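You operate a simulated robot arm through the tools that you are given. There is no shell and no other tool. Be economical: measure what you need, move in short steps, check, and stop when the job is done.

You run a simulated two-armed robot. Do the job below in one go: nothing can be reset, and whatever is moved stays where it is left.

Task
Plug the brush motor in, switch its socket on and run it from the desk.
Fine: turn the socket switch off before the plug goes in; press START last; the other plugs stay out.

The check looks at the end state, three seconds after you hand in, the way a careful person would. Anything else that was tipped, shoved, dropped, spilled or broken makes it a failure.

Robot
Two 7-joint arms with two-finger parallel grippers on one trunk, on a base that drives. Base frame: it is fixed to the floor where the robot stands at the start and does not move with it; the origin is under the middle of the robot, x ahead of it, y to its left, z up. Readings come in mm, rad, newtons and seconds.
The left shoulder is at the start at [70, 163, 1170], the right one opposite. With the tool pointing down near the work surface each hand reaches from about 400 to 880 mm from the robot's upright axis, wherever it stands, measured 20 degrees to its own side. Places, roughly: brush socket [600, 200, 800]. Payload 3.43 kg a hand.
Tool frame (each hand has its own): the origin (TCP) lies between the finger pads and is the grasp point; the fingertips stand 34 mm ahead of it; z points along the fingers, y is the line along which they close. The gripper opens to 128 mm. The fingers are 24 mm wide and 12 mm thick; the gripper's body (48 by 130 mm) begins 96 mm behind the TCP.
Orientation is that of the tool frame in the base frame, as a unit quaternion [x, y, z, w]. With the fingers straight down and closing along the base's y, the tool's x points along the base's -x, its y along +y and its z along -z.

Tools
- The arms move only by the tool nudge_tool. It takes "left_steps", "right_steps" or both (then of equal length, played together; a hand with none holds still); each is a list of rows, each a list of 7 numbers: the finger opening in mm, from 0 to 128, then the shift along the tool's x, y, z in units of 20 mm (1.0 is 20 mm), then the turn, a rotation vector about the tool's x, y, z in units of 4 degrees (1.0 is 4 degrees). In form: [[grip, dx, dy, dz, wx, wy, wz], ...]. A call has 1 to 12 rows; each row shifts and turns the commanded pose from where the row before left it, along the tool's axes as they then stand. A call with a number of a shift or a turn outside -1 to 1 is refused whole. Rows are played at 5 a second. More than 50 mm and 0.15 rad between two rows, or a gripper value outside its range, and nothing of the call is played. A pose out of reach is approached as far as the arm can. The call stops where the force on the tool passes 90 N (or 10 N more than at its start, if that is more) or the arm is blocked; 0.2 s more then pass. The fingers move at their own pace (about 153 mm/s each) and stop on an object; they squeeze with about 43 N. The grip force told is the motor's: it shows also when the fingers shut on nothing. Time passes only in rows, and 0.2 s behind the last, so rows that do not move let the fingers close. The reply holds the time, the measured pose of the TCP, the force on the tool along the base axes, the opening and the grip force, in the units named above and with some noise, with the torque about the TCP (base axes, N m) and any sound that the robot's microphone picked up.
- Cameras (640 x 400 px; columns grow to the right, rows downward): "scene" is now at [56.5, -52.5, 1367.5]; the picture's right is [-0.93, -0.36, 0.00], its down [-0.34, 0.87, -0.36] and it looks along [0.13, -0.34, -0.93] (base axes); focal length 214 px, centre (320, 200). "left" rides on the left gripper at [76, 11, -160] in its tool frame; the picture's right is [-0.15, 0.99, 0.00], its down [-0.88, -0.13, -0.46] and it looks along [-0.45, -0.07, 0.89] (tool axes); focal length 234 px, centre (320, 200). "right" rides on the right gripper at [76, -11, -160] in its tool frame; the picture's right is [0.15, 0.99, 0.00], its down [-0.88, 0.13, -0.46] and it looks along [-0.45, 0.07, 0.89] (tool axes); focal length 234 px, centre (320, 200). There is no depth. A picture from a camera that has moved, and an enlarged one, comes with that camera's place and axes in the base frame and with its lens. The place of the scene camera against the robot may be out by one fixed shift of up to 25 mm in any direction.
- get_image(camera): a new picture of that camera. The clock stands still meanwhile.
- move_column(by): slides the trunk up (or, below 0, down) by that many mm; the arms and the scene camera ride with it, the base frame stays. It gives what a move gives, with no picture.
- roll_base(legs): drives the robot by 1 to 6 legs, each [ahead, left, turn to the left] in mm, mm and rad, along the robot's own axes; the way and the turn of a leg run together, so that a leg with both is an arc; at most 1500 mm and 3.142 rad a leg. The arms and the cameras ride along, it lands a little off, and it stops where it bumps. It gives what a move gives.
- head_to(pan, tilt): turns the head with the scene camera to pan (to the left, within 1.501 rad either way) and tilt (down, from -0.506 to 1.204), counted from straight ahead of the robot. It gives what a move gives.
- zoom(camera, box): a new picture of the part [left, top, right, bottom] of that camera's present view, enlarged. The clock stands still meanwhile.
- close_job(): hands the job in; it is judged then, once.

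Work in short steps. Places have to be worked out from the pictures, the camera data and where the tool is seen: move nearer, look again, correct. Check each grasp and each placing, and mend what went wrong. You have 120 turns and 92 pictures in all, those below and enlarged ones among them. Open the grippers and draw the arms clear of the work before you hand the job in, unless the task says otherwise; then end with one line.

The tools are called after "Emit:" as a command line: name --argument value ..., lists and objects as JSON in quotes. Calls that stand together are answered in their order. nudge_tool: Moves the arms, as the interface text tells. Its arguments: {"type":"object","properties":{"left_steps":{"type":"array"},"right_steps":{"type":"array"}},"required":[]} The other tools are called the same way: move_column (by) slides the trunk up or down; roll_base (legs) drives the base; head_to (pan, tilt) turns the head that bears the scene camera; get_image (camera) takes a picture; zoom (camera, box) takes an enlarged picture of a part of a camera's view; close_job () hands the job in.

At the start:

```text
clock: 0.0
left_ee_pos: [373.5, 529.4, 1114.4]
left_ee_rot: [0.0, 1.0, 0.0, 0.001]
left_ft_force: [-0.9, -0.6, -0.2]
left_moment: [-0.01, 0.0, 0.01]
left_finger_gap: 127.7
left_gripper_force: 0.0
right_ee_pos: [439.2, 46.3, 1182.6]
right_ee_rot: [0.001, 1.0, 0.0, 0.0]
right_ft_force: [1.2, 0.2, 0.0]
right_moment: [-0.04, -0.07, 0.02]
right_finger_gap: 128.0
right_gripper_force: 0.2
trunk travel left (down, up): [-650.0, 290.0]
robot x, y, heading: [0.1, 1.1, 0.0]
head pan, tilt: [-1.197, 1.201]
```

scene: 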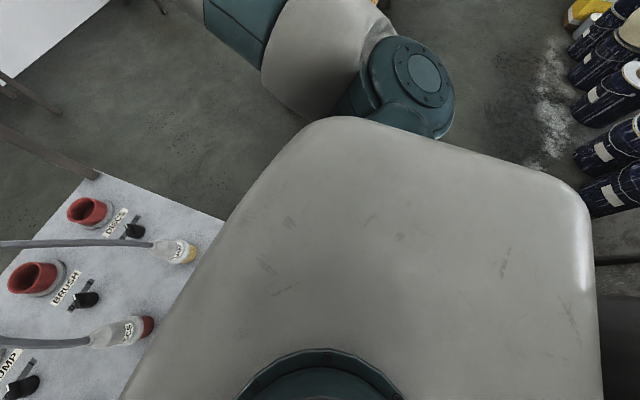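
right: 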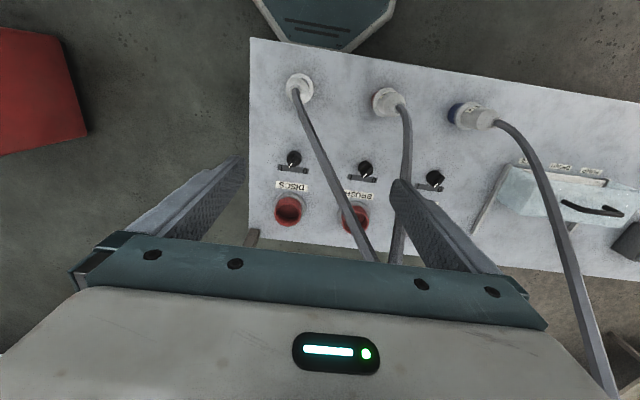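
left: 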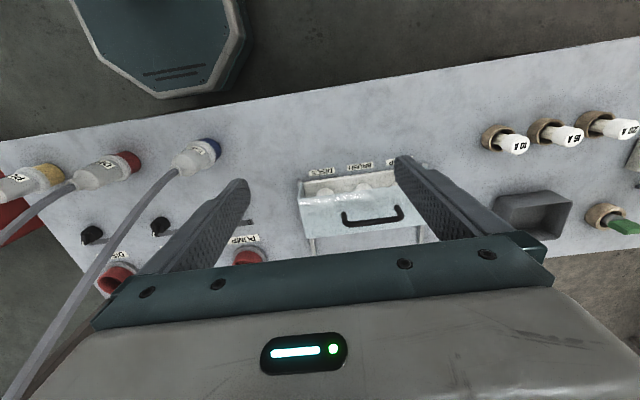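

The panel shows three sockets (DISCS, BRUSH, PUMP) with switches, three plugs, fuses and a drawer-like desk. I turn the head to get a wide view.

Emit:
head_to --pan 0.35 --tilt 0.75

Emit:
get_image --camera "scene"

```text
clock: 1.6
left_ee_pos: [374.2, 528.7, 1112.9]
left_ee_rot: [0.0, 1.0, 0.0, 0.001]
left_ft_force: [-0.3, 0.7, -0.6]
left_moment: [0.02, 0.02, -0.01]
left_finger_gap: 128.3
left_gripper_force: 0.1
right_ee_pos: [438.7, 46.4, 1184.0]
right_ee_rot: [0.002, 1.0, -0.001, 0.0]
right_ft_force: [-0.1, -0.1, 0.2]
right_moment: [0.02, -0.01, 0.01]
right_finger_gap: 128.0
right_gripper_force: 0.0
trunk travel left (down, up): [-650.0, 290.0]
robot x, y, heading: [-1.7, -2.8, 0.001]
head pan, tilt: [0.351, 0.75]
```

```text
88 pictures are left
camera scene: at [114.0, 28.1, 1399.2], right [0.34, -0.94, 0.0], down [-0.64, -0.23, -0.73], along [0.69, 0.25, -0.68], focal length 214 px, centre (320, 200)
```

scene: 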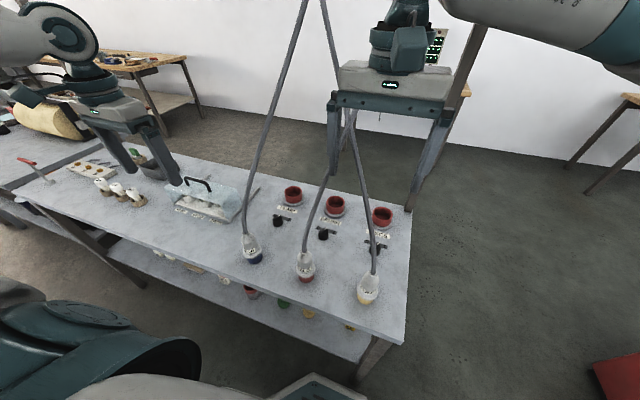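

Zoom in on the details of the bench.

Emit:
zoom --camera "scene" --box '[230, 160, 420, 310]'

Emit:
zoom --camera "scene" --box '[60, 130, 260, 240]'

Emit:
zoom --camera "left" --box '[260, 100, 640, 300]'

Emit:
zoom --camera "right" --box '[240, 50, 540, 260]'

```text
2.67 times, centred on (325, 235) of scene
camera zoom: at [114.0, 28.1, 1399.2], right [0.34, -0.94, 0.0], down [-0.64, -0.23, -0.73], along [0.69, 0.25, -0.68], focal length 572 px, centre (307, 107)
```

zoom: 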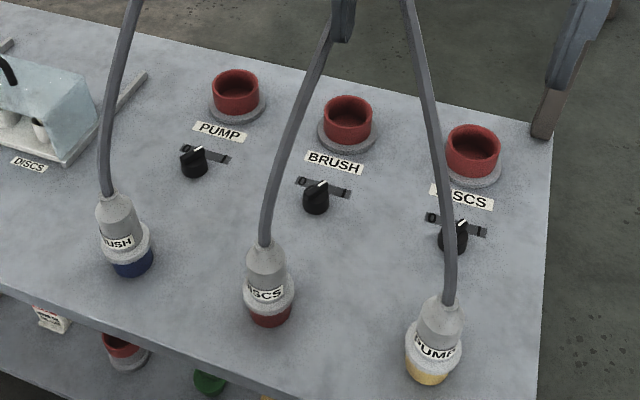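

```text
3.20 times, centred on (160, 185) of scene
camera zoom: at [114.0, 28.1, 1399.2], right [0.34, -0.94, 0.0], down [-0.64, -0.23, -0.73], along [0.69, 0.25, -0.68], focal length 686 px, centre (832, 248)
```

zoom: 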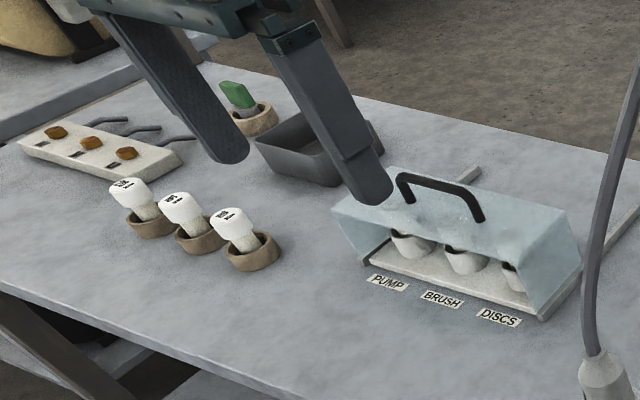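

```text
1.68 times, centred on (450, 200) of left
camera zoom: at [299.4, 540.8, 1272.6], right [0.15, 0.99, 0.0], down [0.88, -0.13, 0.46], along [0.45, -0.07, -0.89], focal length 394 px, centre (101, 200)
```

zoom: 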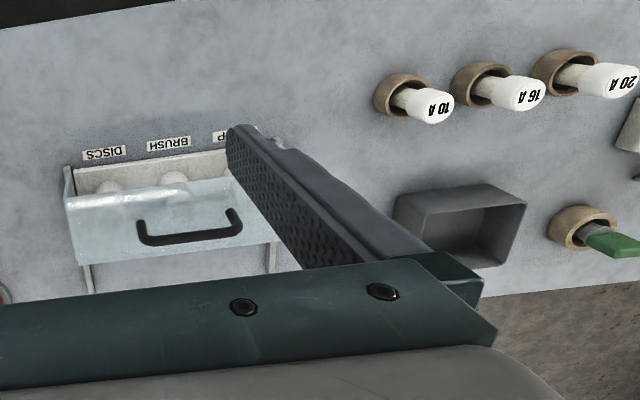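

```text
1.90 times, centred on (390, 155) of right
camera zoom: at [363.8, 34.8, 1343.0], right [-0.15, 0.99, 0.0], down [0.88, 0.13, 0.46], along [0.45, 0.07, -0.89], focal length 446 px, centre (187, 286)
```

zoom: 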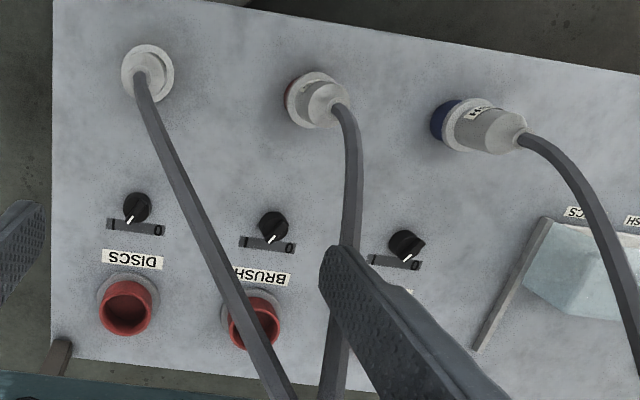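

Look further left and at the surroundings for the desk / START button.

Emit:
head_to --pan 1.1 --tilt 0.5

Emit:
get_image --camera "scene"

```text
clock: 2.7
left_ee_pos: [373.0, 530.0, 1114.0]
left_ee_rot: [0.0, 1.0, -0.001, 0.001]
left_ft_force: [1.2, 0.0, -0.5]
left_moment: [0.02, -0.03, -0.01]
left_finger_gap: 127.9
left_gripper_force: 0.1
right_ee_pos: [438.6, 46.3, 1183.7]
right_ee_rot: [0.001, 1.0, 0.001, 0.0]
right_ft_force: [0.1, 0.1, -0.5]
right_moment: [0.0, -0.02, 0.02]
right_finger_gap: 128.2
right_gripper_force: 0.1
trunk travel left (down, up): [-650.0, 290.0]
robot x, y, heading: [-2.3, -2.0, 0.0]
head pan, tilt: [1.1, 0.499]
```

```text
83 pictures are left
camera scene: at [77.5, 80.7, 1421.2], right [0.89, -0.45, 0.0], down [-0.22, -0.43, -0.88], along [0.4, 0.78, -0.48], focal length 214 px, centre (320, 200)
```

scene: 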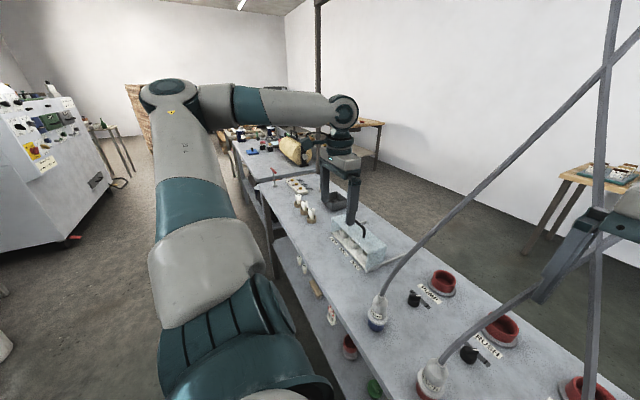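

Emit:
zoom --camera "scene" --box '[220, 120, 400, 250]'

Emit:
zoom --camera "scene" --box '[0, 70, 130, 260]'

```text
3.08 times, centred on (310, 185) of scene
camera zoom: at [77.5, 80.7, 1421.2], right [0.89, -0.45, 0.0], down [-0.22, -0.43, -0.88], along [0.4, 0.78, -0.48], focal length 660 px, centre (351, 246)
```

zoom: 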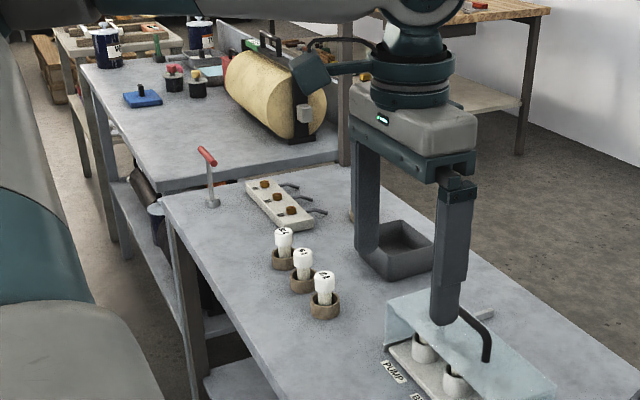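

```text
2.11 times, centred on (65, 165) of scene
camera zoom: at [77.5, 80.7, 1421.2], right [0.89, -0.45, 0.0], down [-0.22, -0.43, -0.88], along [0.4, 0.78, -0.48], focal length 452 px, centre (857, 274)
```

zoom: 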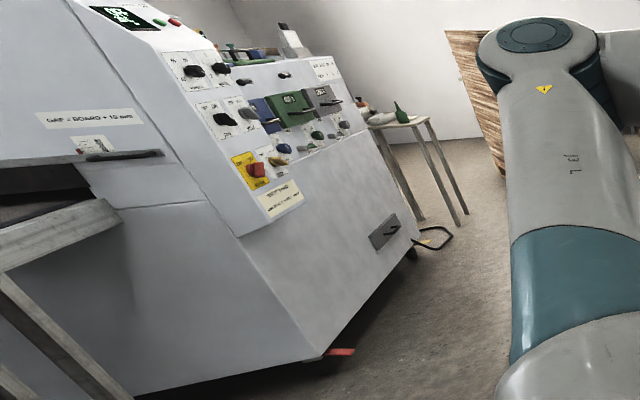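

The big machine at the left carries a control desk. I look straight at it.

Emit:
head_to --pan 1.5 --tilt 0.3

Emit:
get_image --camera "scene"

```text
clock: 3.6
left_ee_pos: [373.2, 529.0, 1113.9]
left_ee_rot: [-0.001, 1.0, 0.0, 0.0]
left_ft_force: [0.2, -0.1, -0.9]
left_moment: [0.01, 0.0, 0.03]
left_finger_gap: 128.1
left_gripper_force: 0.2
right_ee_pos: [439.2, 46.6, 1183.2]
right_ee_rot: [0.001, 1.0, -0.001, -0.001]
right_ft_force: [-0.3, 0.3, 1.0]
right_moment: [-0.02, -0.02, -0.03]
right_finger_gap: 127.9
right_gripper_force: 0.1
trunk travel left (down, up): [-650.0, 290.0]
robot x, y, heading: [-0.1, -1.5, 0.002]
head pan, tilt: [1.499, 0.3]
```

```text
80 pictures are left
camera scene: at [42.9, 92.8, 1439.6], right [1.0, -0.07, 0.0], down [-0.02, -0.3, -0.96], along [0.07, 0.95, -0.3], focal length 214 px, centre (320, 200)
```

scene: 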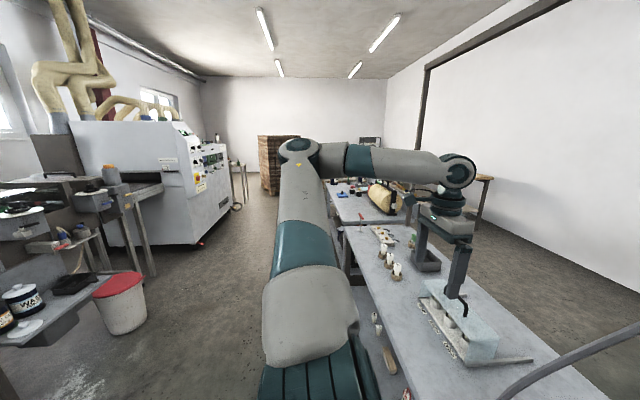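

The bench box with a lid looks like the START desk. I move the left hand aside to see the box and surroundings.

Emit:
nudge_tool --left_steps '[[128, 0, 1, -1, 0, 0, 0], [128, 0, 1, -1, 0, 0, 0], [128, 0, 1, -1, 0, 0, 0], [128, 0, 1, 0, 0, 0, 0], [128, 0, 1, 0, 0, 0, 0], [128, 0, 1, 0, 0, 0, 0]]'

Emit:
head_to --pan 0.8 --tilt 0.8

Emit:
get_image --camera "scene"

Emit:
get_image --camera "left"

```text
clock: 5.0
left_ee_pos: [371.8, 650.5, 1171.8]
left_ee_rot: [0.0, 1.0, 0.0, 0.0]
left_ft_force: [0.4, 0.4, -0.5]
left_moment: [-0.01, -0.01, 0.03]
left_finger_gap: 128.0
left_gripper_force: 0.1
right_ee_pos: [438.7, 47.1, 1183.8]
right_ee_rot: [0.002, 1.0, 0.0, 0.001]
right_ft_force: [0.3, 0.2, 0.1]
right_moment: [-0.01, -0.02, 0.02]
right_finger_gap: 128.0
right_gripper_force: 0.1
trunk travel left (down, up): [-650.0, 290.0]
robot x, y, heading: [1.6, 0.1, -0.0]
head pan, tilt: [1.499, 0.3]
```

```text
clock: 6.1
left_ee_pos: [372.7, 649.4, 1172.7]
left_ee_rot: [0.001, 1.0, 0.0, 0.001]
left_ft_force: [-0.1, 0.5, 0.1]
left_moment: [0.02, -0.02, 0.0]
left_finger_gap: 127.8
left_gripper_force: 0.0
right_ee_pos: [438.6, 45.0, 1183.2]
right_ee_rot: [0.001, 1.0, 0.0, 0.0]
right_ft_force: [0.4, 0.6, 0.5]
right_moment: [0.01, -0.03, 0.04]
right_finger_gap: 128.0
right_gripper_force: 0.0
trunk travel left (down, up): [-650.0, 290.0]
robot x, y, heading: [-0.9, -2.9, -0.001]
head pan, tilt: [0.799, 0.799]
```

```text
79 pictures are left
camera scene: at [92.4, 57.7, 1395.3], right [0.72, -0.7, 0.0], down [-0.5, -0.51, -0.7], along [0.49, 0.5, -0.72], focal length 214 px, centre (320, 200)
```

scene: 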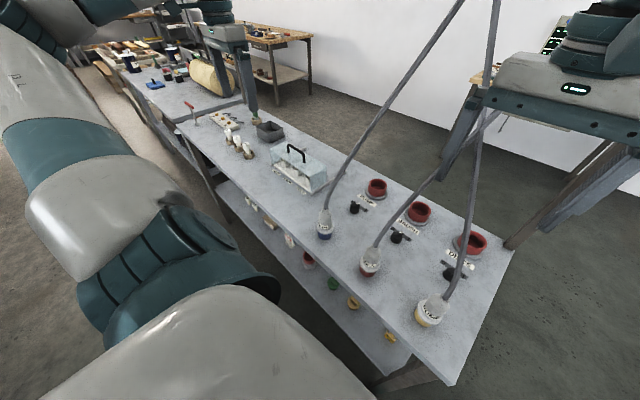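

```text
78 pictures are left
camera left: at [298.5, 661.1, 1332.6], right [0.15, 0.99, 0.0], down [0.88, -0.13, 0.46], along [0.45, -0.07, -0.89], focal length 234 px, centre (320, 200)
```

left: 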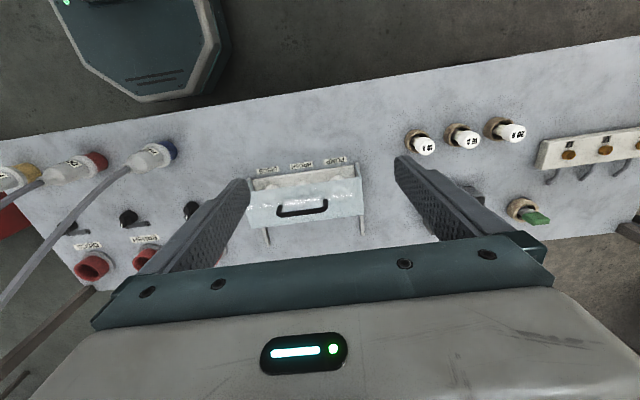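

Emit:
zoom --camera "scene" --box '[260, 135, 345, 200]'

Emit:
zoom --camera "scene" --box '[175, 90, 290, 165]'

Emit:
zoom --camera "left" --box '[240, 140, 380, 240]'

Emit:
zoom --camera "left" --box '[390, 90, 640, 250]'

```text
6.15 times, centred on (302, 168) of scene
camera zoom: at [92.4, 57.7, 1395.3], right [0.72, -0.7, 0.0], down [-0.5, -0.51, -0.7], along [0.49, 0.5, -0.72], focal length 1320 px, centre (428, 400)
```

zoom: 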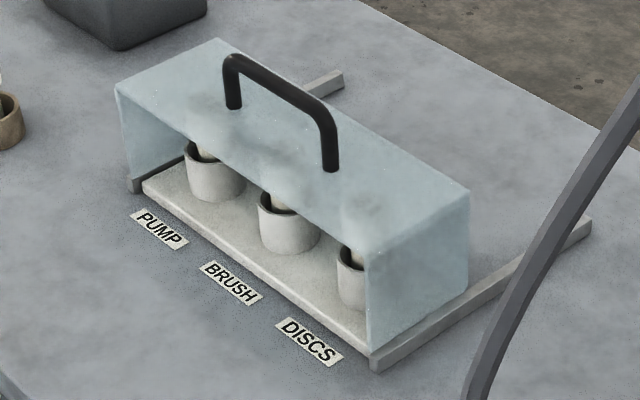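

```text
5.33 times, centred on (232, 128) of scene
camera zoom: at [92.4, 57.7, 1395.3], right [0.72, -0.7, 0.0], down [-0.5, -0.51, -0.7], along [0.49, 0.5, -0.72], focal length 1144 px, centre (787, 587)
```

zoom: 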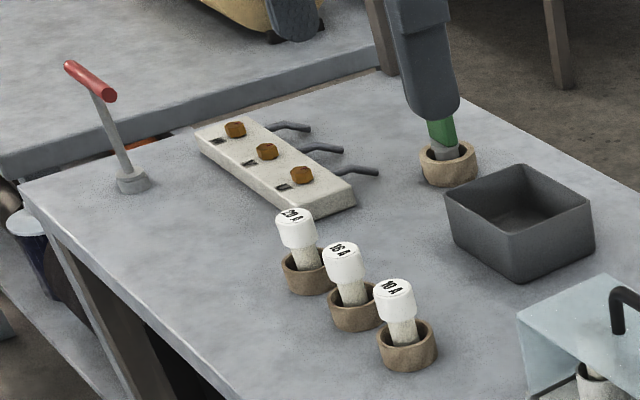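

```text
4.00 times, centred on (310, 190) of left
camera zoom: at [298.5, 661.1, 1332.6], right [0.15, 0.99, 0.0], down [0.88, -0.13, 0.46], along [0.45, -0.07, -0.89], focal length 937 px, centre (360, 240)
```

zoom: 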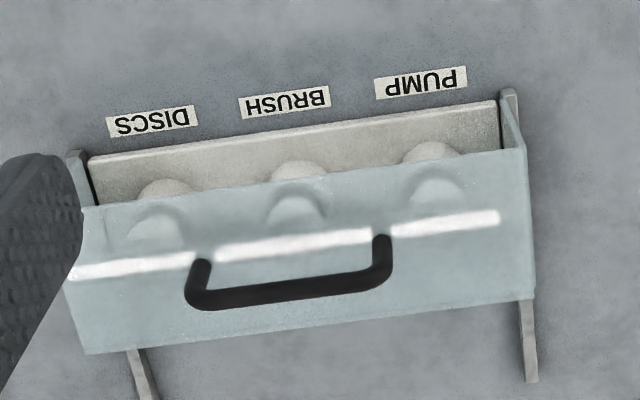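

```text
2.50 times, centred on (515, 170) of left
camera zoom: at [298.5, 661.1, 1332.6], right [0.15, 0.99, 0.0], down [0.88, -0.13, 0.46], along [0.45, -0.07, -0.89], focal length 585 px, centre (-168, 275)
```

zoom: 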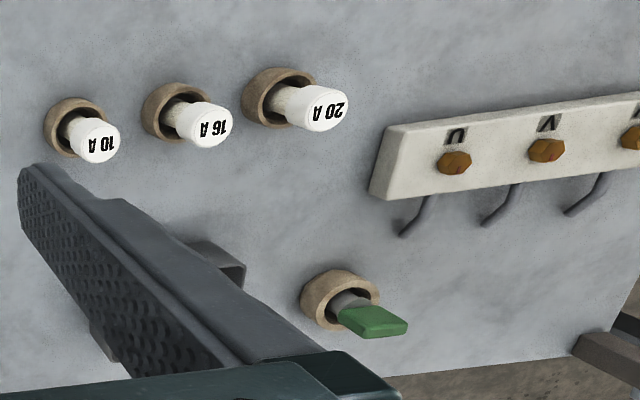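

No START here; a panel with green lamps was behind the right hand. Look ahead with the head level.

Emit:
head_to --pan 0.1 --tilt 0.25

Emit:
get_image --camera "scene"

Emit:
head_to --pan -1.0 --tilt 0.4

Emit:
get_image --camera "scene"

```text
clock: 7.1
left_ee_pos: [373.1, 650.9, 1172.6]
left_ee_rot: [-0.001, 1.0, 0.0, 0.0]
left_ft_force: [0.1, 0.6, -0.6]
left_moment: [0.0, 0.01, 0.01]
left_finger_gap: 127.9
left_gripper_force: 0.1
right_ee_pos: [439.6, 46.2, 1183.9]
right_ee_rot: [0.001, 1.0, 0.0, -0.001]
right_ft_force: [0.6, -0.3, 0.5]
right_moment: [-0.02, -0.02, 0.02]
right_finger_gap: 128.0
right_gripper_force: 0.2
trunk travel left (down, up): [-650.0, 290.0]
robot x, y, heading: [1.7, -3.0, 0.002]
head pan, tilt: [0.099, 0.25]
```

```text
73 pictures are left
camera scene: at [129.1, 9.1, 1444.3], right [0.1, -0.99, 0.0], down [-0.25, -0.03, -0.97], along [0.96, 0.1, -0.25], focal length 214 px, centre (320, 200)
```

scene: 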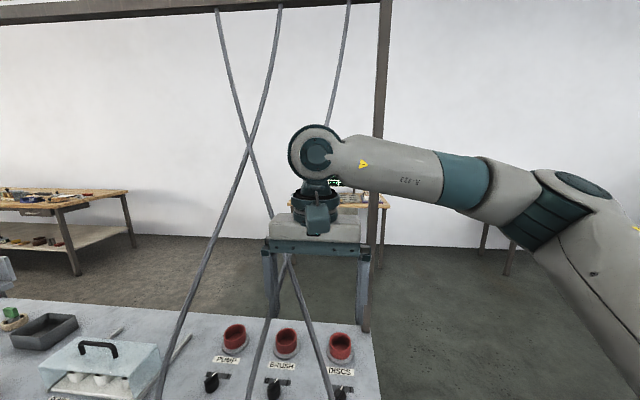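

```text
clock: 8.5
left_ee_pos: [373.9, 649.8, 1173.3]
left_ee_rot: [0.0, 1.0, 0.0, 0.0]
left_ft_force: [0.5, 0.1, 0.7]
left_moment: [-0.01, 0.0, -0.03]
left_finger_gap: 127.8
left_gripper_force: 0.0
right_ee_pos: [437.6, 45.2, 1183.8]
right_ee_rot: [0.0, 1.0, -0.001, 0.0]
right_ft_force: [0.6, -0.1, 0.0]
right_moment: [0.03, 0.03, -0.02]
right_finger_gap: 127.8
right_gripper_force: 0.0
trunk travel left (down, up): [-650.0, 290.0]
robot x, y, heading: [2.6, -1.4, -0.003]
head pan, tilt: [-1.0, 0.4]
```

```text
72 pictures are left
camera scene: at [86.3, -78.2, 1430.4], right [-0.84, -0.54, 0.0], down [-0.21, 0.33, -0.92], along [0.5, -0.77, -0.39], focal length 214 px, centre (320, 200)
```

scene: 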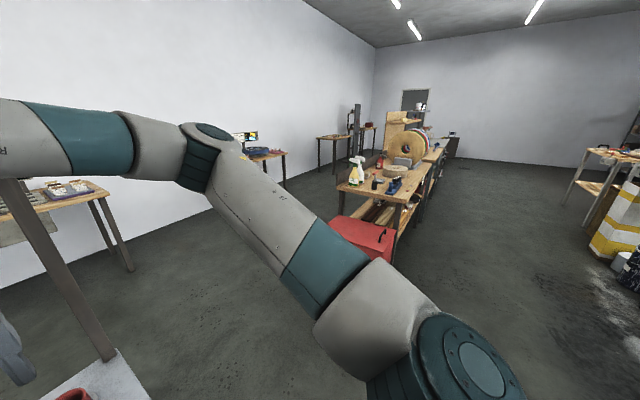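

Zoom on the machine desk from pan 1.35.

Emit:
head_to --pan 1.5 --tilt 0.3

Emit:
zoom --camera "scene" --box '[140, 110, 240, 210]'

Emit:
head_to --pan -0.3 --tilt 0.1

Emit:
get_image --camera "scene"

```text
clock: 10.7
left_ee_pos: [372.0, 648.6, 1172.9]
left_ee_rot: [0.0, 1.0, 0.0, 0.0]
left_ft_force: [-0.4, -0.6, -0.4]
left_moment: [-0.03, 0.01, -0.05]
left_finger_gap: 128.1
left_gripper_force: 0.0
right_ee_pos: [438.5, 46.6, 1184.1]
right_ee_rot: [0.0, 1.0, 0.0, 0.0]
right_ft_force: [-1.0, -0.3, 0.4]
right_moment: [-0.02, 0.01, -0.04]
right_finger_gap: 128.0
right_gripper_force: 0.0
trunk travel left (down, up): [-650.0, 290.0]
robot x, y, heading: [2.1, 1.3, -0.001]
head pan, tilt: [1.499, 0.3]
```

```text
4.00 times, centred on (190, 160) of scene
camera zoom: at [42.9, 92.8, 1439.6], right [1.0, -0.07, 0.0], down [-0.02, -0.3, -0.96], along [0.07, 0.95, -0.3], focal length 858 px, centre (840, 360)
```

zoom: 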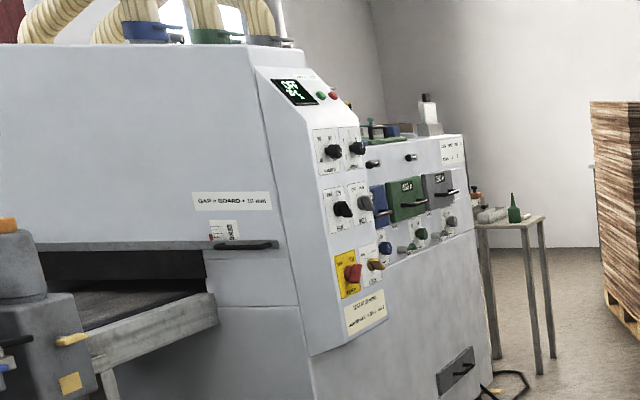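

```text
clock: 12.5
left_ee_pos: [372.6, 650.2, 1173.0]
left_ee_rot: [-0.001, 1.0, 0.001, 0.0]
left_ft_force: [0.1, -0.7, -0.7]
left_moment: [-0.01, -0.02, 0.0]
left_finger_gap: 128.0
left_gripper_force: 0.0
right_ee_pos: [437.9, 46.5, 1184.0]
right_ee_rot: [0.001, 1.0, 0.0, -0.001]
right_ft_force: [0.2, -0.6, 0.3]
right_moment: [-0.02, 0.03, 0.0]
right_finger_gap: 128.0
right_gripper_force: 0.1
trunk travel left (down, up): [-650.0, 290.0]
robot x, y, heading: [-0.0, 2.2, 0.005]
head pan, tilt: [-0.3, 0.099]
```

```text
70 pictures are left
camera scene: at [124.1, -27.4, 1458.3], right [-0.3, -0.96, 0.0], down [-0.1, 0.03, -0.99], along [0.95, -0.29, -0.1], focal length 214 px, centre (320, 200)
```

scene: 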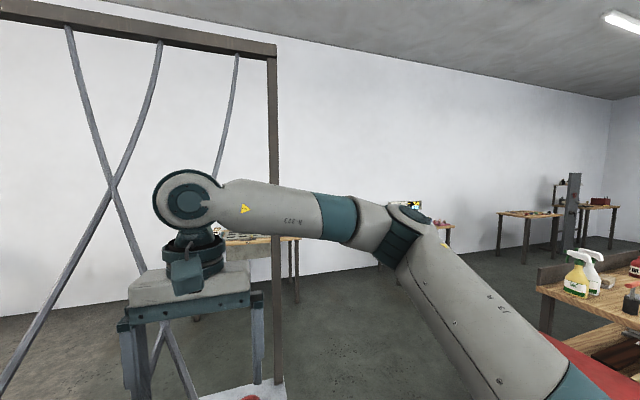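

There is something behind the right wrist; I shift the right hand to the right and look there again.

Emit:
nudge_tool --right_steps '[[128, 0, -1, 0, 0, 0, 0], [128, 0, -1, 0, 0, 0, 0], [128, 0, -1, 0, 0, 0, 0], [128, 0, -1, 0, 0, 0, 0], [128, 0, -1, 0, 0, 0, 0], [128, 0, -1, 0, 0, 0, 0], [128, 0, -1, 0, 0, 0, 0], [128, 0, -1, 0, 0, 0, 0], [128, 0, -1, 0, 0, 0, 0], [128, 0, -1, 0, 0, 0, 0]]'

Emit:
head_to --pan 0.0 --tilt 0.35

Emit:
get_image --camera "scene"

```text
clock: 14.7
left_ee_pos: [371.7, 648.6, 1174.0]
left_ee_rot: [0.0, 1.0, 0.001, 0.0]
left_ft_force: [0.1, 0.1, 0.7]
left_moment: [0.05, 0.0, -0.02]
left_finger_gap: 128.0
left_gripper_force: 0.0
right_ee_pos: [437.9, -154.3, 1183.1]
right_ee_rot: [0.0, 1.0, 0.001, 0.0]
right_ft_force: [-0.6, -0.5, 0.1]
right_moment: [0.03, -0.03, 0.02]
right_finger_gap: 127.7
right_gripper_force: 0.1
trunk travel left (down, up): [-650.0, 290.0]
robot x, y, heading: [2.5, 0.0, 0.0]
head pan, tilt: [-0.3, 0.099]
```

```text
clock: 15.5
left_ee_pos: [372.4, 650.6, 1173.3]
left_ee_rot: [0.001, 1.0, 0.0, -0.001]
left_ft_force: [-0.2, 0.5, -0.2]
left_moment: [-0.02, 0.05, 0.01]
left_finger_gap: 128.0
left_gripper_force: 0.0
right_ee_pos: [439.6, -153.8, 1183.4]
right_ee_rot: [0.001, 1.0, -0.001, 0.0]
right_ft_force: [-0.4, -0.1, 0.0]
right_moment: [0.0, 0.01, 0.01]
right_finger_gap: 128.2
right_gripper_force: 0.0
trunk travel left (down, up): [-650.0, 290.0]
robot x, y, heading: [0.4, 2.1, 0.002]
head pan, tilt: [0.0, 0.351]
```

```text
69 pictures are left
camera scene: at [129.3, -0.2, 1434.9], right [0.0, -1.0, 0.0], down [-0.34, 0.0, -0.94], along [0.94, 0.0, -0.34], focal length 214 px, centre (320, 200)
```

scene: 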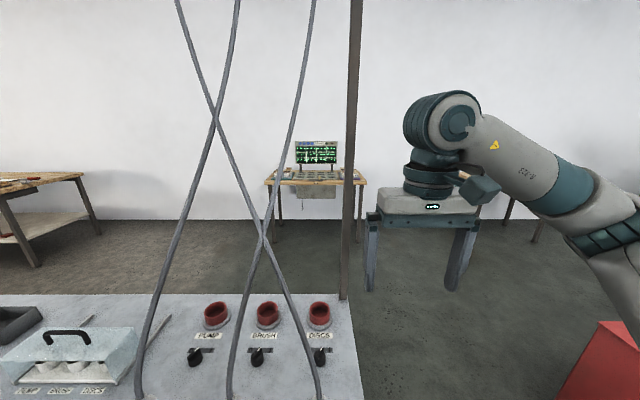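

Emit:
zoom --camera "scene" --box '[255, 130, 375, 205]'

Emit:
zoom --camera "scene" --box '[170, 290, 350, 400]'

```text
5.33 times, centred on (315, 168) of scene
camera zoom: at [129.3, -0.2, 1434.9], right [0.0, -1.0, 0.0], down [-0.34, 0.0, -0.94], along [0.94, 0.0, -0.34], focal length 1144 px, centre (347, 373)
```

zoom: 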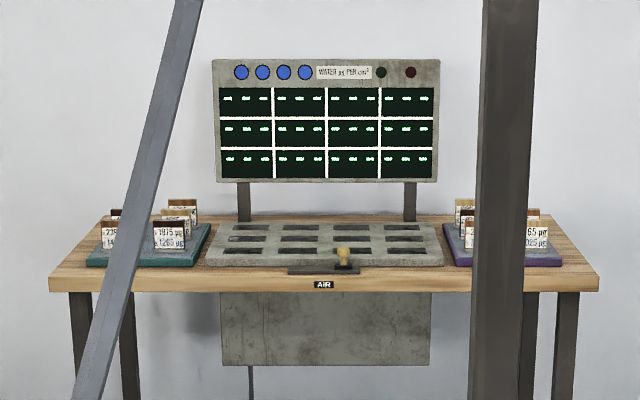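

```text
3.56 times, centred on (260, 345) of scene
camera zoom: at [129.3, -0.2, 1434.9], right [0.0, -1.0, 0.0], down [-0.34, 0.0, -0.94], along [0.94, 0.0, -0.34], focal length 763 px, centre (533, -316)
```

zoom: 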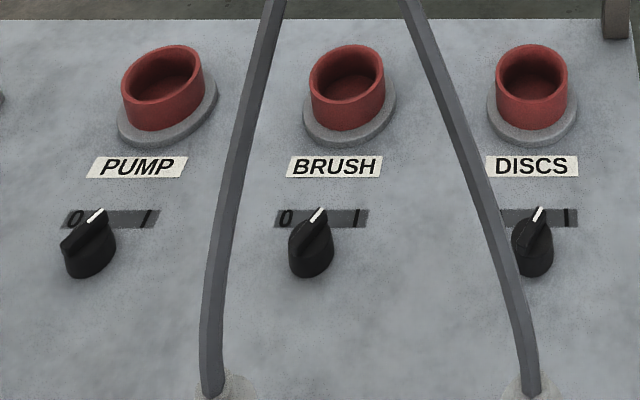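

Zoom hard on the machine's control desk to read labels.

Emit:
head_to --pan 1.5 --tilt 0.3

Emit:
zoom --camera "scene" --box '[178, 125, 218, 157]'

Emit:
zoom --camera "scene" --box '[186, 150, 226, 180]'

Emit:
zoom --camera "scene" --box '[0, 150, 200, 350]'

```text
clock: 17.1
left_ee_pos: [372.2, 649.9, 1172.7]
left_ee_rot: [0.0, 1.0, 0.001, 0.0]
left_ft_force: [-0.2, 0.2, 0.0]
left_moment: [0.0, 0.01, 0.01]
left_finger_gap: 127.8
left_gripper_force: 0.1
right_ee_pos: [438.8, -153.2, 1182.9]
right_ee_rot: [0.001, 1.0, 0.0, 0.0]
right_ft_force: [0.2, -0.1, 0.9]
right_moment: [0.01, -0.01, -0.02]
right_finger_gap: 128.1
right_gripper_force: 0.0
trunk travel left (down, up): [-650.0, 290.0]
robot x, y, heading: [-2.1, -2.1, -0.0]
head pan, tilt: [1.499, 0.3]
```

```text
12.50 times, centred on (198, 141) of scene
camera zoom: at [42.9, 92.8, 1439.6], right [1.0, -0.07, 0.0], down [-0.02, -0.3, -0.96], along [0.07, 0.95, -0.3], focal length 2681 px, centre (1845, 938)
```

zoom: 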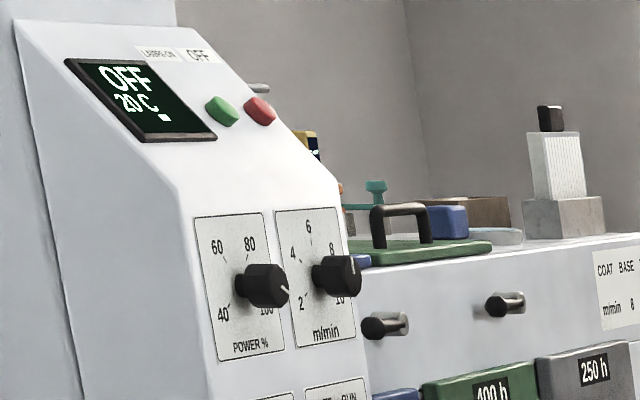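

```text
13.33 times, centred on (206, 165) of scene
camera zoom: at [42.9, 92.8, 1439.6], right [1.0, -0.07, 0.0], down [-0.02, -0.3, -0.96], along [0.07, 0.95, -0.3], focal length 2860 px, centre (1840, 667)
```

zoom: 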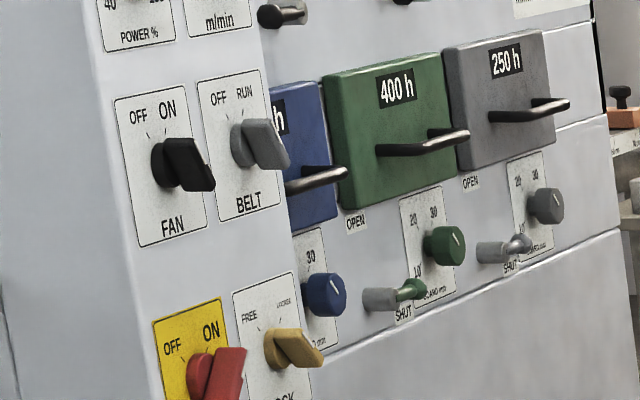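

```text
2.00 times, centred on (100, 250) of scene
camera zoom: at [42.9, 92.8, 1439.6], right [1.0, -0.07, 0.0], down [-0.02, -0.3, -0.96], along [0.07, 0.95, -0.3], focal length 429 px, centre (760, 100)
```

zoom: 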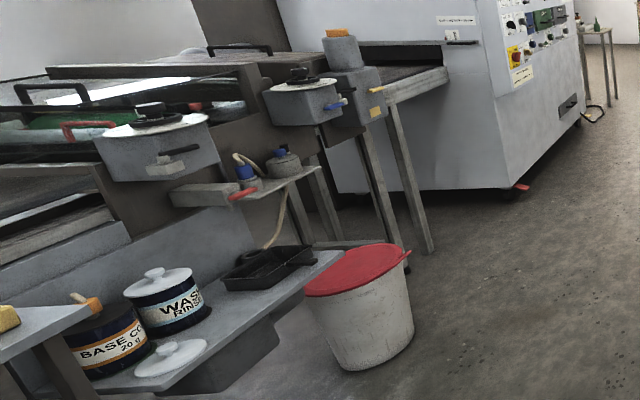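

That's a UV curing line, not the brush machine. Look as far right-back as possible.

Emit:
head_to --pan -1.5 --tilt 0.3

Emit:
get_image --camera "scene"

```text
clock: 19.7
left_ee_pos: [373.0, 649.8, 1173.7]
left_ee_rot: [0.0, 1.0, 0.0, -0.001]
left_ft_force: [0.7, -1.1, 0.1]
left_moment: [-0.01, 0.04, -0.01]
left_finger_gap: 128.0
left_gripper_force: 0.0
right_ee_pos: [438.4, -153.3, 1184.6]
right_ee_rot: [0.001, 1.0, -0.001, 0.0]
right_ft_force: [0.1, 0.5, 0.1]
right_moment: [0.03, 0.02, 0.0]
right_finger_gap: 128.0
right_gripper_force: 0.0
trunk travel left (down, up): [-650.0, 290.0]
robot x, y, heading: [-3.6, -2.3, -0.0]
head pan, tilt: [-1.499, 0.3]
```

```text
63 pictures are left
camera scene: at [42.9, -93.5, 1439.6], right [-1.0, -0.07, 0.0], down [-0.02, 0.29, -0.96], along [0.07, -0.95, -0.3], focal length 214 px, centre (320, 200)
```

scene: 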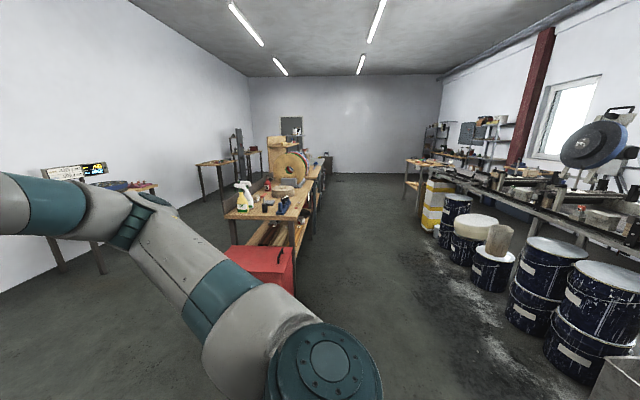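

The machine behind (blue disc) could be it. I back off 250 mm and turn left 0.9 to look behind.

Emit:
roll_base --legs '[[-250, 0, 0], [0, 0, 0.9]]'

Emit:
head_to --pan 1.5 --tilt 0.3

Emit:
get_image --camera "scene"

```text
clock: 23.9
left_ee_pos: [-526.9, 696.6, 1173.6]
left_ee_rot: [-0.434, 0.901, -0.001, 0.0]
left_ft_force: [-0.3, 0.1, -0.6]
left_moment: [-0.01, 0.03, -0.01]
left_finger_gap: 128.2
left_gripper_force: 0.0
right_ee_pos: [143.0, 246.4, 1183.4]
right_ee_rot: [-0.434, 0.901, 0.0, 0.0]
right_ft_force: [-1.0, -0.8, -1.0]
right_moment: [0.0, -0.02, 0.0]
right_finger_gap: 127.9
right_gripper_force: 0.0
trunk travel left (down, up): [-650.0, 290.0]
robot x, y, heading: [-251.5, 2.0, 0.897]
head pan, tilt: [-1.499, 0.3]
```

```text
clock: 26.5
left_ee_pos: [-525.9, 696.4, 1172.9]
left_ee_rot: [-0.434, 0.901, 0.001, 0.0]
left_ft_force: [1.0, 0.9, -0.4]
left_moment: [0.0, 0.01, -0.01]
left_finger_gap: 127.9
left_gripper_force: 0.1
right_ee_pos: [142.5, 246.9, 1183.7]
right_ee_rot: [-0.433, 0.901, 0.0, 0.0]
right_ft_force: [-0.6, 0.5, -0.2]
right_moment: [0.01, 0.0, -0.02]
right_finger_gap: 128.0
right_gripper_force: 0.0
trunk travel left (down, up): [-650.0, 290.0]
robot x, y, heading: [-251.0, 1.9, 0.898]
head pan, tilt: [1.499, 0.3]
```

```text
62 pictures are left
camera scene: at [-301.8, 102.4, 1439.6], right [0.68, 0.74, 0.0], down [0.22, -0.2, -0.96], along [-0.7, 0.65, -0.3], focal length 214 px, centre (320, 200)
```

scene: 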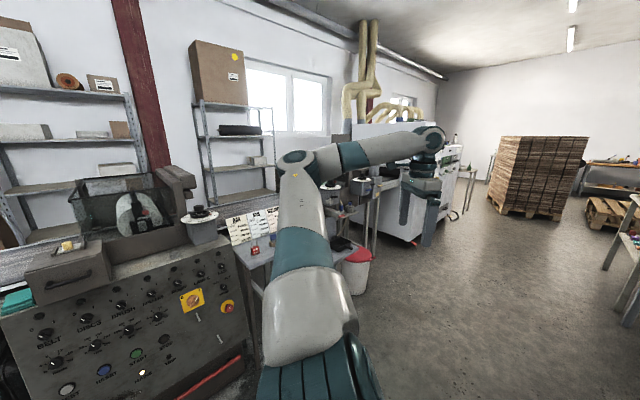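

There is the desk with BELT/DISCS/BRUSH knobs, START, STOP and an emergency stop. Zoom in on it.

Emit:
zoom --camera "scene" --box '[20, 250, 250, 400]'

Emit:
zoom --camera "scene" --box '[60, 320, 190, 400]'

Emit:
zoom --camera "scene" --box '[215, 195, 295, 255]'

```text
2.67 times, centred on (135, 325) of scene
camera zoom: at [-301.8, 102.4, 1439.6], right [0.68, 0.74, 0.0], down [0.22, -0.2, -0.96], along [-0.7, 0.65, -0.3], focal length 572 px, centre (813, -133)
```

zoom: 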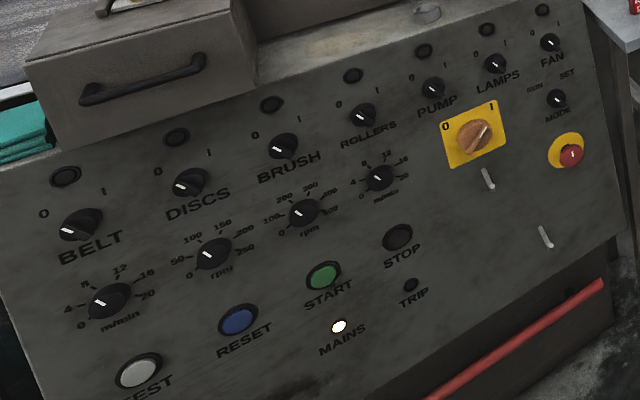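

```text
4.92 times, centred on (125, 360) of scene
camera zoom: at [-301.8, 102.4, 1439.6], right [0.68, 0.74, 0.0], down [0.22, -0.2, -0.96], along [-0.7, 0.65, -0.3], focal length 1056 px, centre (1280, -588)
```

zoom: 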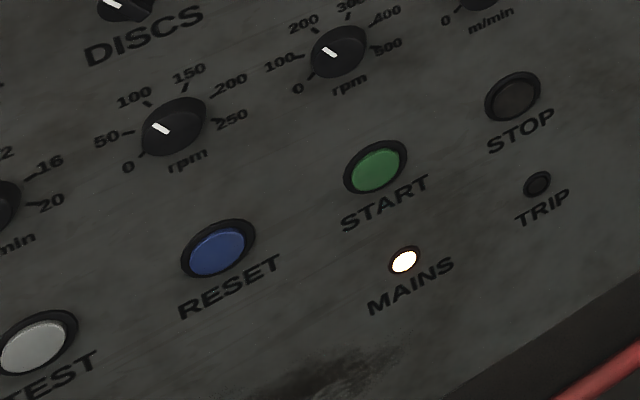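

```text
6.67 times, centred on (255, 225) of scene
camera zoom: at [-301.8, 102.4, 1439.6], right [0.68, 0.74, 0.0], down [0.22, -0.2, -0.96], along [-0.7, 0.65, -0.3], focal length 1430 px, centre (753, 33)
```

zoom: 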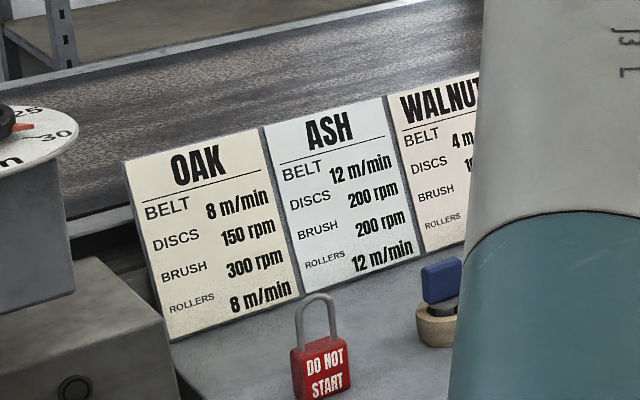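

The desk needs BRUSH to 1 and START later. Now back to the bench to do the plug first.

Emit:
roll_base --legs '[[0, 0, -0.898], [250, 0, 0]]'

Emit:
head_to --pan 0.4 --tilt 0.9

Emit:
get_image --camera "scene"

Emit:
zoom --camera "scene" --box '[220, 130, 420, 255]'

```text
clock: 30.6
left_ee_pos: [372.2, 649.0, 1173.3]
left_ee_rot: [0.001, 1.0, 0.0, 0.0]
left_ft_force: [0.4, 0.3, 0.3]
left_moment: [-0.03, 0.04, -0.04]
left_finger_gap: 128.2
left_gripper_force: 0.0
right_ee_pos: [436.4, -154.0, 1184.1]
right_ee_rot: [0.002, 1.0, 0.0, 0.0]
right_ft_force: [-0.3, -0.6, -0.2]
right_moment: [0.01, 0.02, -0.04]
right_finger_gap: 127.9
right_gripper_force: 0.0
trunk travel left (down, up): [-650.0, 290.0]
robot x, y, heading: [1.7, -0.4, -0.001]
head pan, tilt: [1.499, 0.3]
```

```text
clock: 31.9
left_ee_pos: [373.3, 649.1, 1172.5]
left_ee_rot: [0.001, 1.0, 0.001, 0.0]
left_ft_force: [0.1, -0.8, 0.0]
left_moment: [0.01, 0.03, -0.01]
left_finger_gap: 127.9
left_gripper_force: 0.0
right_ee_pos: [437.4, -154.8, 1182.9]
right_ee_rot: [0.002, 1.0, 0.0, 0.0]
right_ft_force: [0.2, -0.2, -0.2]
right_moment: [0.0, 0.03, -0.02]
right_finger_gap: 128.3
right_gripper_force: 0.0
trunk travel left (down, up): [-650.0, 290.0]
robot x, y, heading: [-1.7, -1.0, -0.002]
head pan, tilt: [0.4, 0.901]
```

```text
58 pictures are left
camera scene: at [104.8, 28.5, 1387.4], right [0.39, -0.92, 0.0], down [-0.72, -0.3, -0.62], along [0.57, 0.24, -0.78], focal length 214 px, centre (320, 200)
```

scene: 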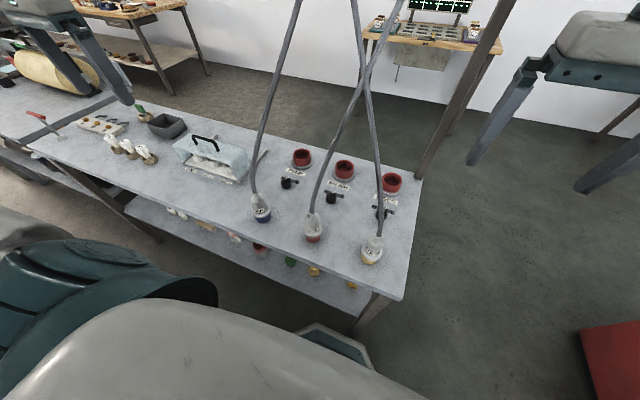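

```text
3.20 times, centred on (320, 192) of scene
camera zoom: at [104.8, 28.5, 1387.4], right [0.39, -0.92, 0.0], down [-0.72, -0.3, -0.62], along [0.57, 0.24, -0.78], focal length 686 px, centre (320, 224)
```

zoom: 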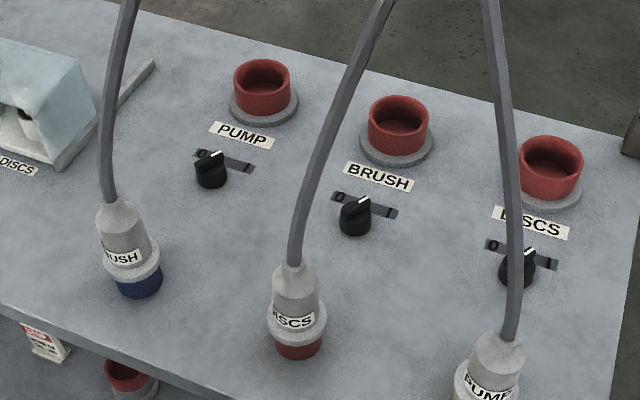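

I worked out the layout: knob ≈(510,158), brush socket ≈(618,156), BRUSH plug ≈(384,330); the cables lean toward +x overhead. I'll work from the front-left so the arm stays clear of cables: pull the left hand in, then drive to about (0,750) facing −0.75.

Emit:
nudge_tool --left_steps '[[128, 0, -1, 0, 0, 0, 0], [128, 0, -1, 0, 0, 0, 0], [128, 0, -1, 0, 0, 0, 0], [128, 0, -1, 0, 0, 0, 0], [128, 0, -1, 0, 0, 0, 0], [128, 0, -1, 0, 0, 0, 0], [128, 0, -1, 0, 0, 0, 0], [128, 0, -1, 0, 0, 0, 0]]'

Emit:
roll_base --legs '[[-250, 0, 0], [0, 750, 0], [0, 0, -0.75], [183, 170, 0]]'

Emit:
head_to --pan 0.0 --tilt 0.7

Emit:
get_image --camera "scene"

```text
clock: 33.8
left_ee_pos: [373.8, 486.7, 1173.3]
left_ee_rot: [0.0, 1.0, 0.0, 0.0]
left_ft_force: [-1.0, 0.0, -0.4]
left_moment: [0.04, 0.01, 0.0]
left_finger_gap: 127.9
left_gripper_force: 0.2
right_ee_pos: [437.9, -157.9, 1184.2]
right_ee_rot: [0.001, 1.0, 0.001, 0.0]
right_ft_force: [0.2, 0.2, -0.1]
right_moment: [0.01, -0.01, -0.01]
right_finger_gap: 128.2
right_gripper_force: 0.0
trunk travel left (down, up): [-650.0, 290.0]
robot x, y, heading: [-1.3, -1.9, -0.004]
head pan, tilt: [0.4, 0.901]
```

```text
clock: 42.6
left_ee_pos: [609.3, 850.6, 1173.1]
left_ee_rot: [0.366, 0.93, 0.0, 0.002]
left_ft_force: [0.3, 0.5, -0.6]
left_moment: [-0.02, -0.01, -0.04]
left_finger_gap: 127.8
left_gripper_force: 0.1
right_ee_pos: [219.3, 335.9, 1183.6]
right_ee_rot: [0.368, 0.93, 0.0, -0.001]
right_ft_force: [-0.1, 0.1, 0.3]
right_moment: [0.0, -0.01, 0.01]
right_finger_gap: 128.1
right_gripper_force: 0.1
trunk travel left (down, up): [-650.0, 290.0]
robot x, y, heading: [3.8, 748.9, -0.754]
head pan, tilt: [0.4, 0.901]
```

```text
clock: 43.5
left_ee_pos: [609.5, 849.0, 1173.4]
left_ee_rot: [0.366, 0.93, 0.0, 0.001]
left_ft_force: [0.2, 0.2, 0.3]
left_moment: [0.02, -0.02, 0.0]
left_finger_gap: 128.1
left_gripper_force: 0.0
right_ee_pos: [218.9, 336.6, 1184.4]
right_ee_rot: [0.369, 0.93, -0.001, 0.001]
right_ft_force: [-0.7, -0.3, 0.1]
right_moment: [0.01, -0.02, 0.0]
right_finger_gap: 128.1
right_gripper_force: 0.0
trunk travel left (down, up): [-650.0, 290.0]
robot x, y, heading: [0.9, 748.1, -0.753]
head pan, tilt: [0.0, 0.7]
```

```text
56 pictures are left
camera scene: at [87.2, 656.0, 1403.5], right [-0.68, -0.73, 0.0], down [-0.47, 0.44, -0.76], along [0.56, -0.52, -0.64], focal length 214 px, centre (320, 200)
```

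scene: 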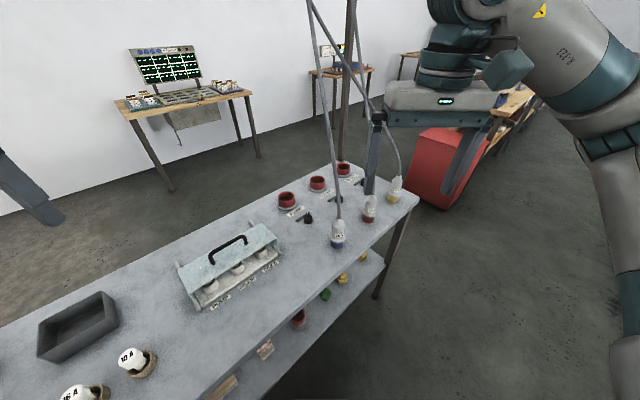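

Good clear viewpoint. Move the right hand further right to unblock and zoom on the sockets.

Emit:
nudge_tool --right_steps '[[128, 0, -1, 0, 0, 0, 0], [128, 0, -1, 0, 0, 0, 0], [128, 0, -1, 0, 0, 0, 0], [128, 0, -1, 0, 0, 0, 0], [128, 0, -1, 0, 0, 0, 0], [128, 0, -1, 0, 0, 0, 0], [128, 0, -1, 0, 0, 0, 0], [128, 0, -1, 0, 0, 0, 0]]'

Emit:
zoom --camera "scene" --box '[265, 150, 425, 255]'

```text
clock: 45.3
left_ee_pos: [607.4, 850.7, 1173.4]
left_ee_rot: [0.367, 0.93, 0.001, 0.002]
left_ft_force: [-0.8, -0.2, 0.1]
left_moment: [0.0, -0.04, -0.01]
left_finger_gap: 128.1
left_gripper_force: 0.1
right_ee_pos: [107.7, 218.7, 1184.1]
right_ee_rot: [0.368, 0.93, 0.001, 0.0]
right_ft_force: [-1.0, -0.6, 0.1]
right_moment: [0.03, -0.02, -0.01]
right_finger_gap: 128.0
right_gripper_force: 0.1
trunk travel left (down, up): [-650.0, 290.0]
robot x, y, heading: [1.0, 747.4, -0.745]
head pan, tilt: [0.0, 0.7]
```

```text
3.81 times, centred on (345, 202) of scene
camera zoom: at [86.5, 655.6, 1403.6], right [-0.68, -0.73, 0.0], down [-0.47, 0.44, -0.77], along [0.56, -0.52, -0.64], focal length 817 px, centre (225, 190)
```

zoom: 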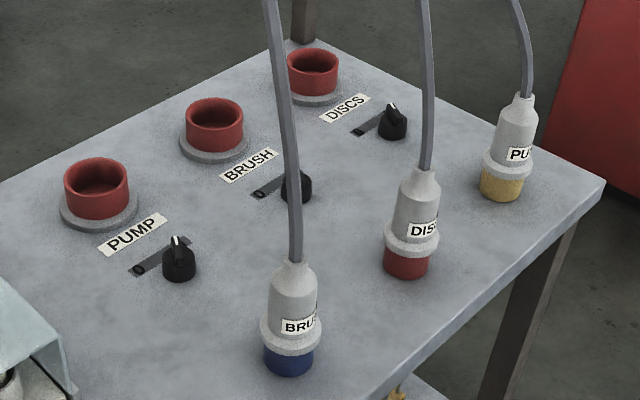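

Labels confirmed (blue plug = BRUSH). Plan: nudge the BRUSH knob from the +y side with closed left fingers. First turn the left hand to face −y.

Emit:
nudge_tool --left_steps '[[128, 0, 0, 0, 0, 0, 1], [128, 0, 0, 0, 0, 0, 1], [128, 0, 0, 0, 0, 0, 1], [128, 0, 0, 0, 0, 0, 1], [128, 0, 0, 0, 0, 0, 1], [128, 0, 0, 0, 0, 0, 1], [128, 0, 0, 0, 0, 0, 1], [128, 0, 0, 0, 0, 0, 1], [128, 0, 0, 0, 0, 0, 1], [128, 0, 0, 0, 0, 0, 1], [128, 0, 0, 0, 0, 0, 1], [128, 0, 0, 0, 0, 0, 0.7]]'

Emit:
nudge_tool --left_steps '[[0, -1, -0.4, 0, 0, 0, 0], [0, -1, -0.4, 0, 0, 0, 0], [0, -1, -0.4, 0, 0, 0, 0], [0, -1, -0.4, 0, 0, 0, 0], [0, -1, -0.4, 0, 0, 0, 0], [0, -1, -0.4, 0, 0, 0, 0], [0, -1, -0.4, 0, 0, 0, 0], [0, -1, -0.4, 0, 0, 0, 0], [0, -1, -0.4, 0, 0, 0, 0], [0, -1, -0.4, 0, 0, 0, 0], [0, -1, -0.4, 0, 0, 0, 0], [0, -1, -0.4, 0, 0, 0, 0]]'

```text
clock: 47.9
left_ee_pos: [609.1, 850.1, 1173.0]
left_ee_rot: [0.707, 0.708, 0.001, 0.0]
left_ft_force: [0.6, 0.9, -0.1]
left_moment: [0.01, 0.02, -0.02]
left_finger_gap: 127.7
left_gripper_force: 0.0
right_ee_pos: [109.7, 220.0, 1183.6]
right_ee_rot: [0.368, 0.93, 0.0, 0.0]
right_ft_force: [0.7, 0.8, 1.0]
right_moment: [0.0, 0.03, -0.04]
right_finger_gap: 128.0
right_gripper_force: 0.0
trunk travel left (down, up): [-650.0, 290.0]
robot x, y, heading: [2.6, 748.7, -0.749]
head pan, tilt: [0.0, 0.7]
```

```text
clock: 50.5
left_ee_pos: [513.2, 608.9, 1172.8]
left_ee_rot: [0.706, 0.708, 0.001, -0.001]
left_ft_force: [0.0, -0.5, 0.2]
left_moment: [-0.01, -0.01, -0.01]
left_finger_gap: 0.0
left_gripper_force: 33.1
right_ee_pos: [109.8, 219.3, 1183.3]
right_ee_rot: [0.368, 0.93, 0.001, 0.001]
right_ft_force: [-0.1, -0.8, 0.0]
right_moment: [0.04, 0.01, -0.03]
right_finger_gap: 127.8
right_gripper_force: 0.0
trunk travel left (down, up): [-650.0, 290.0]
robot x, y, heading: [0.9, 751.0, -0.755]
head pan, tilt: [0.0, 0.7]
```

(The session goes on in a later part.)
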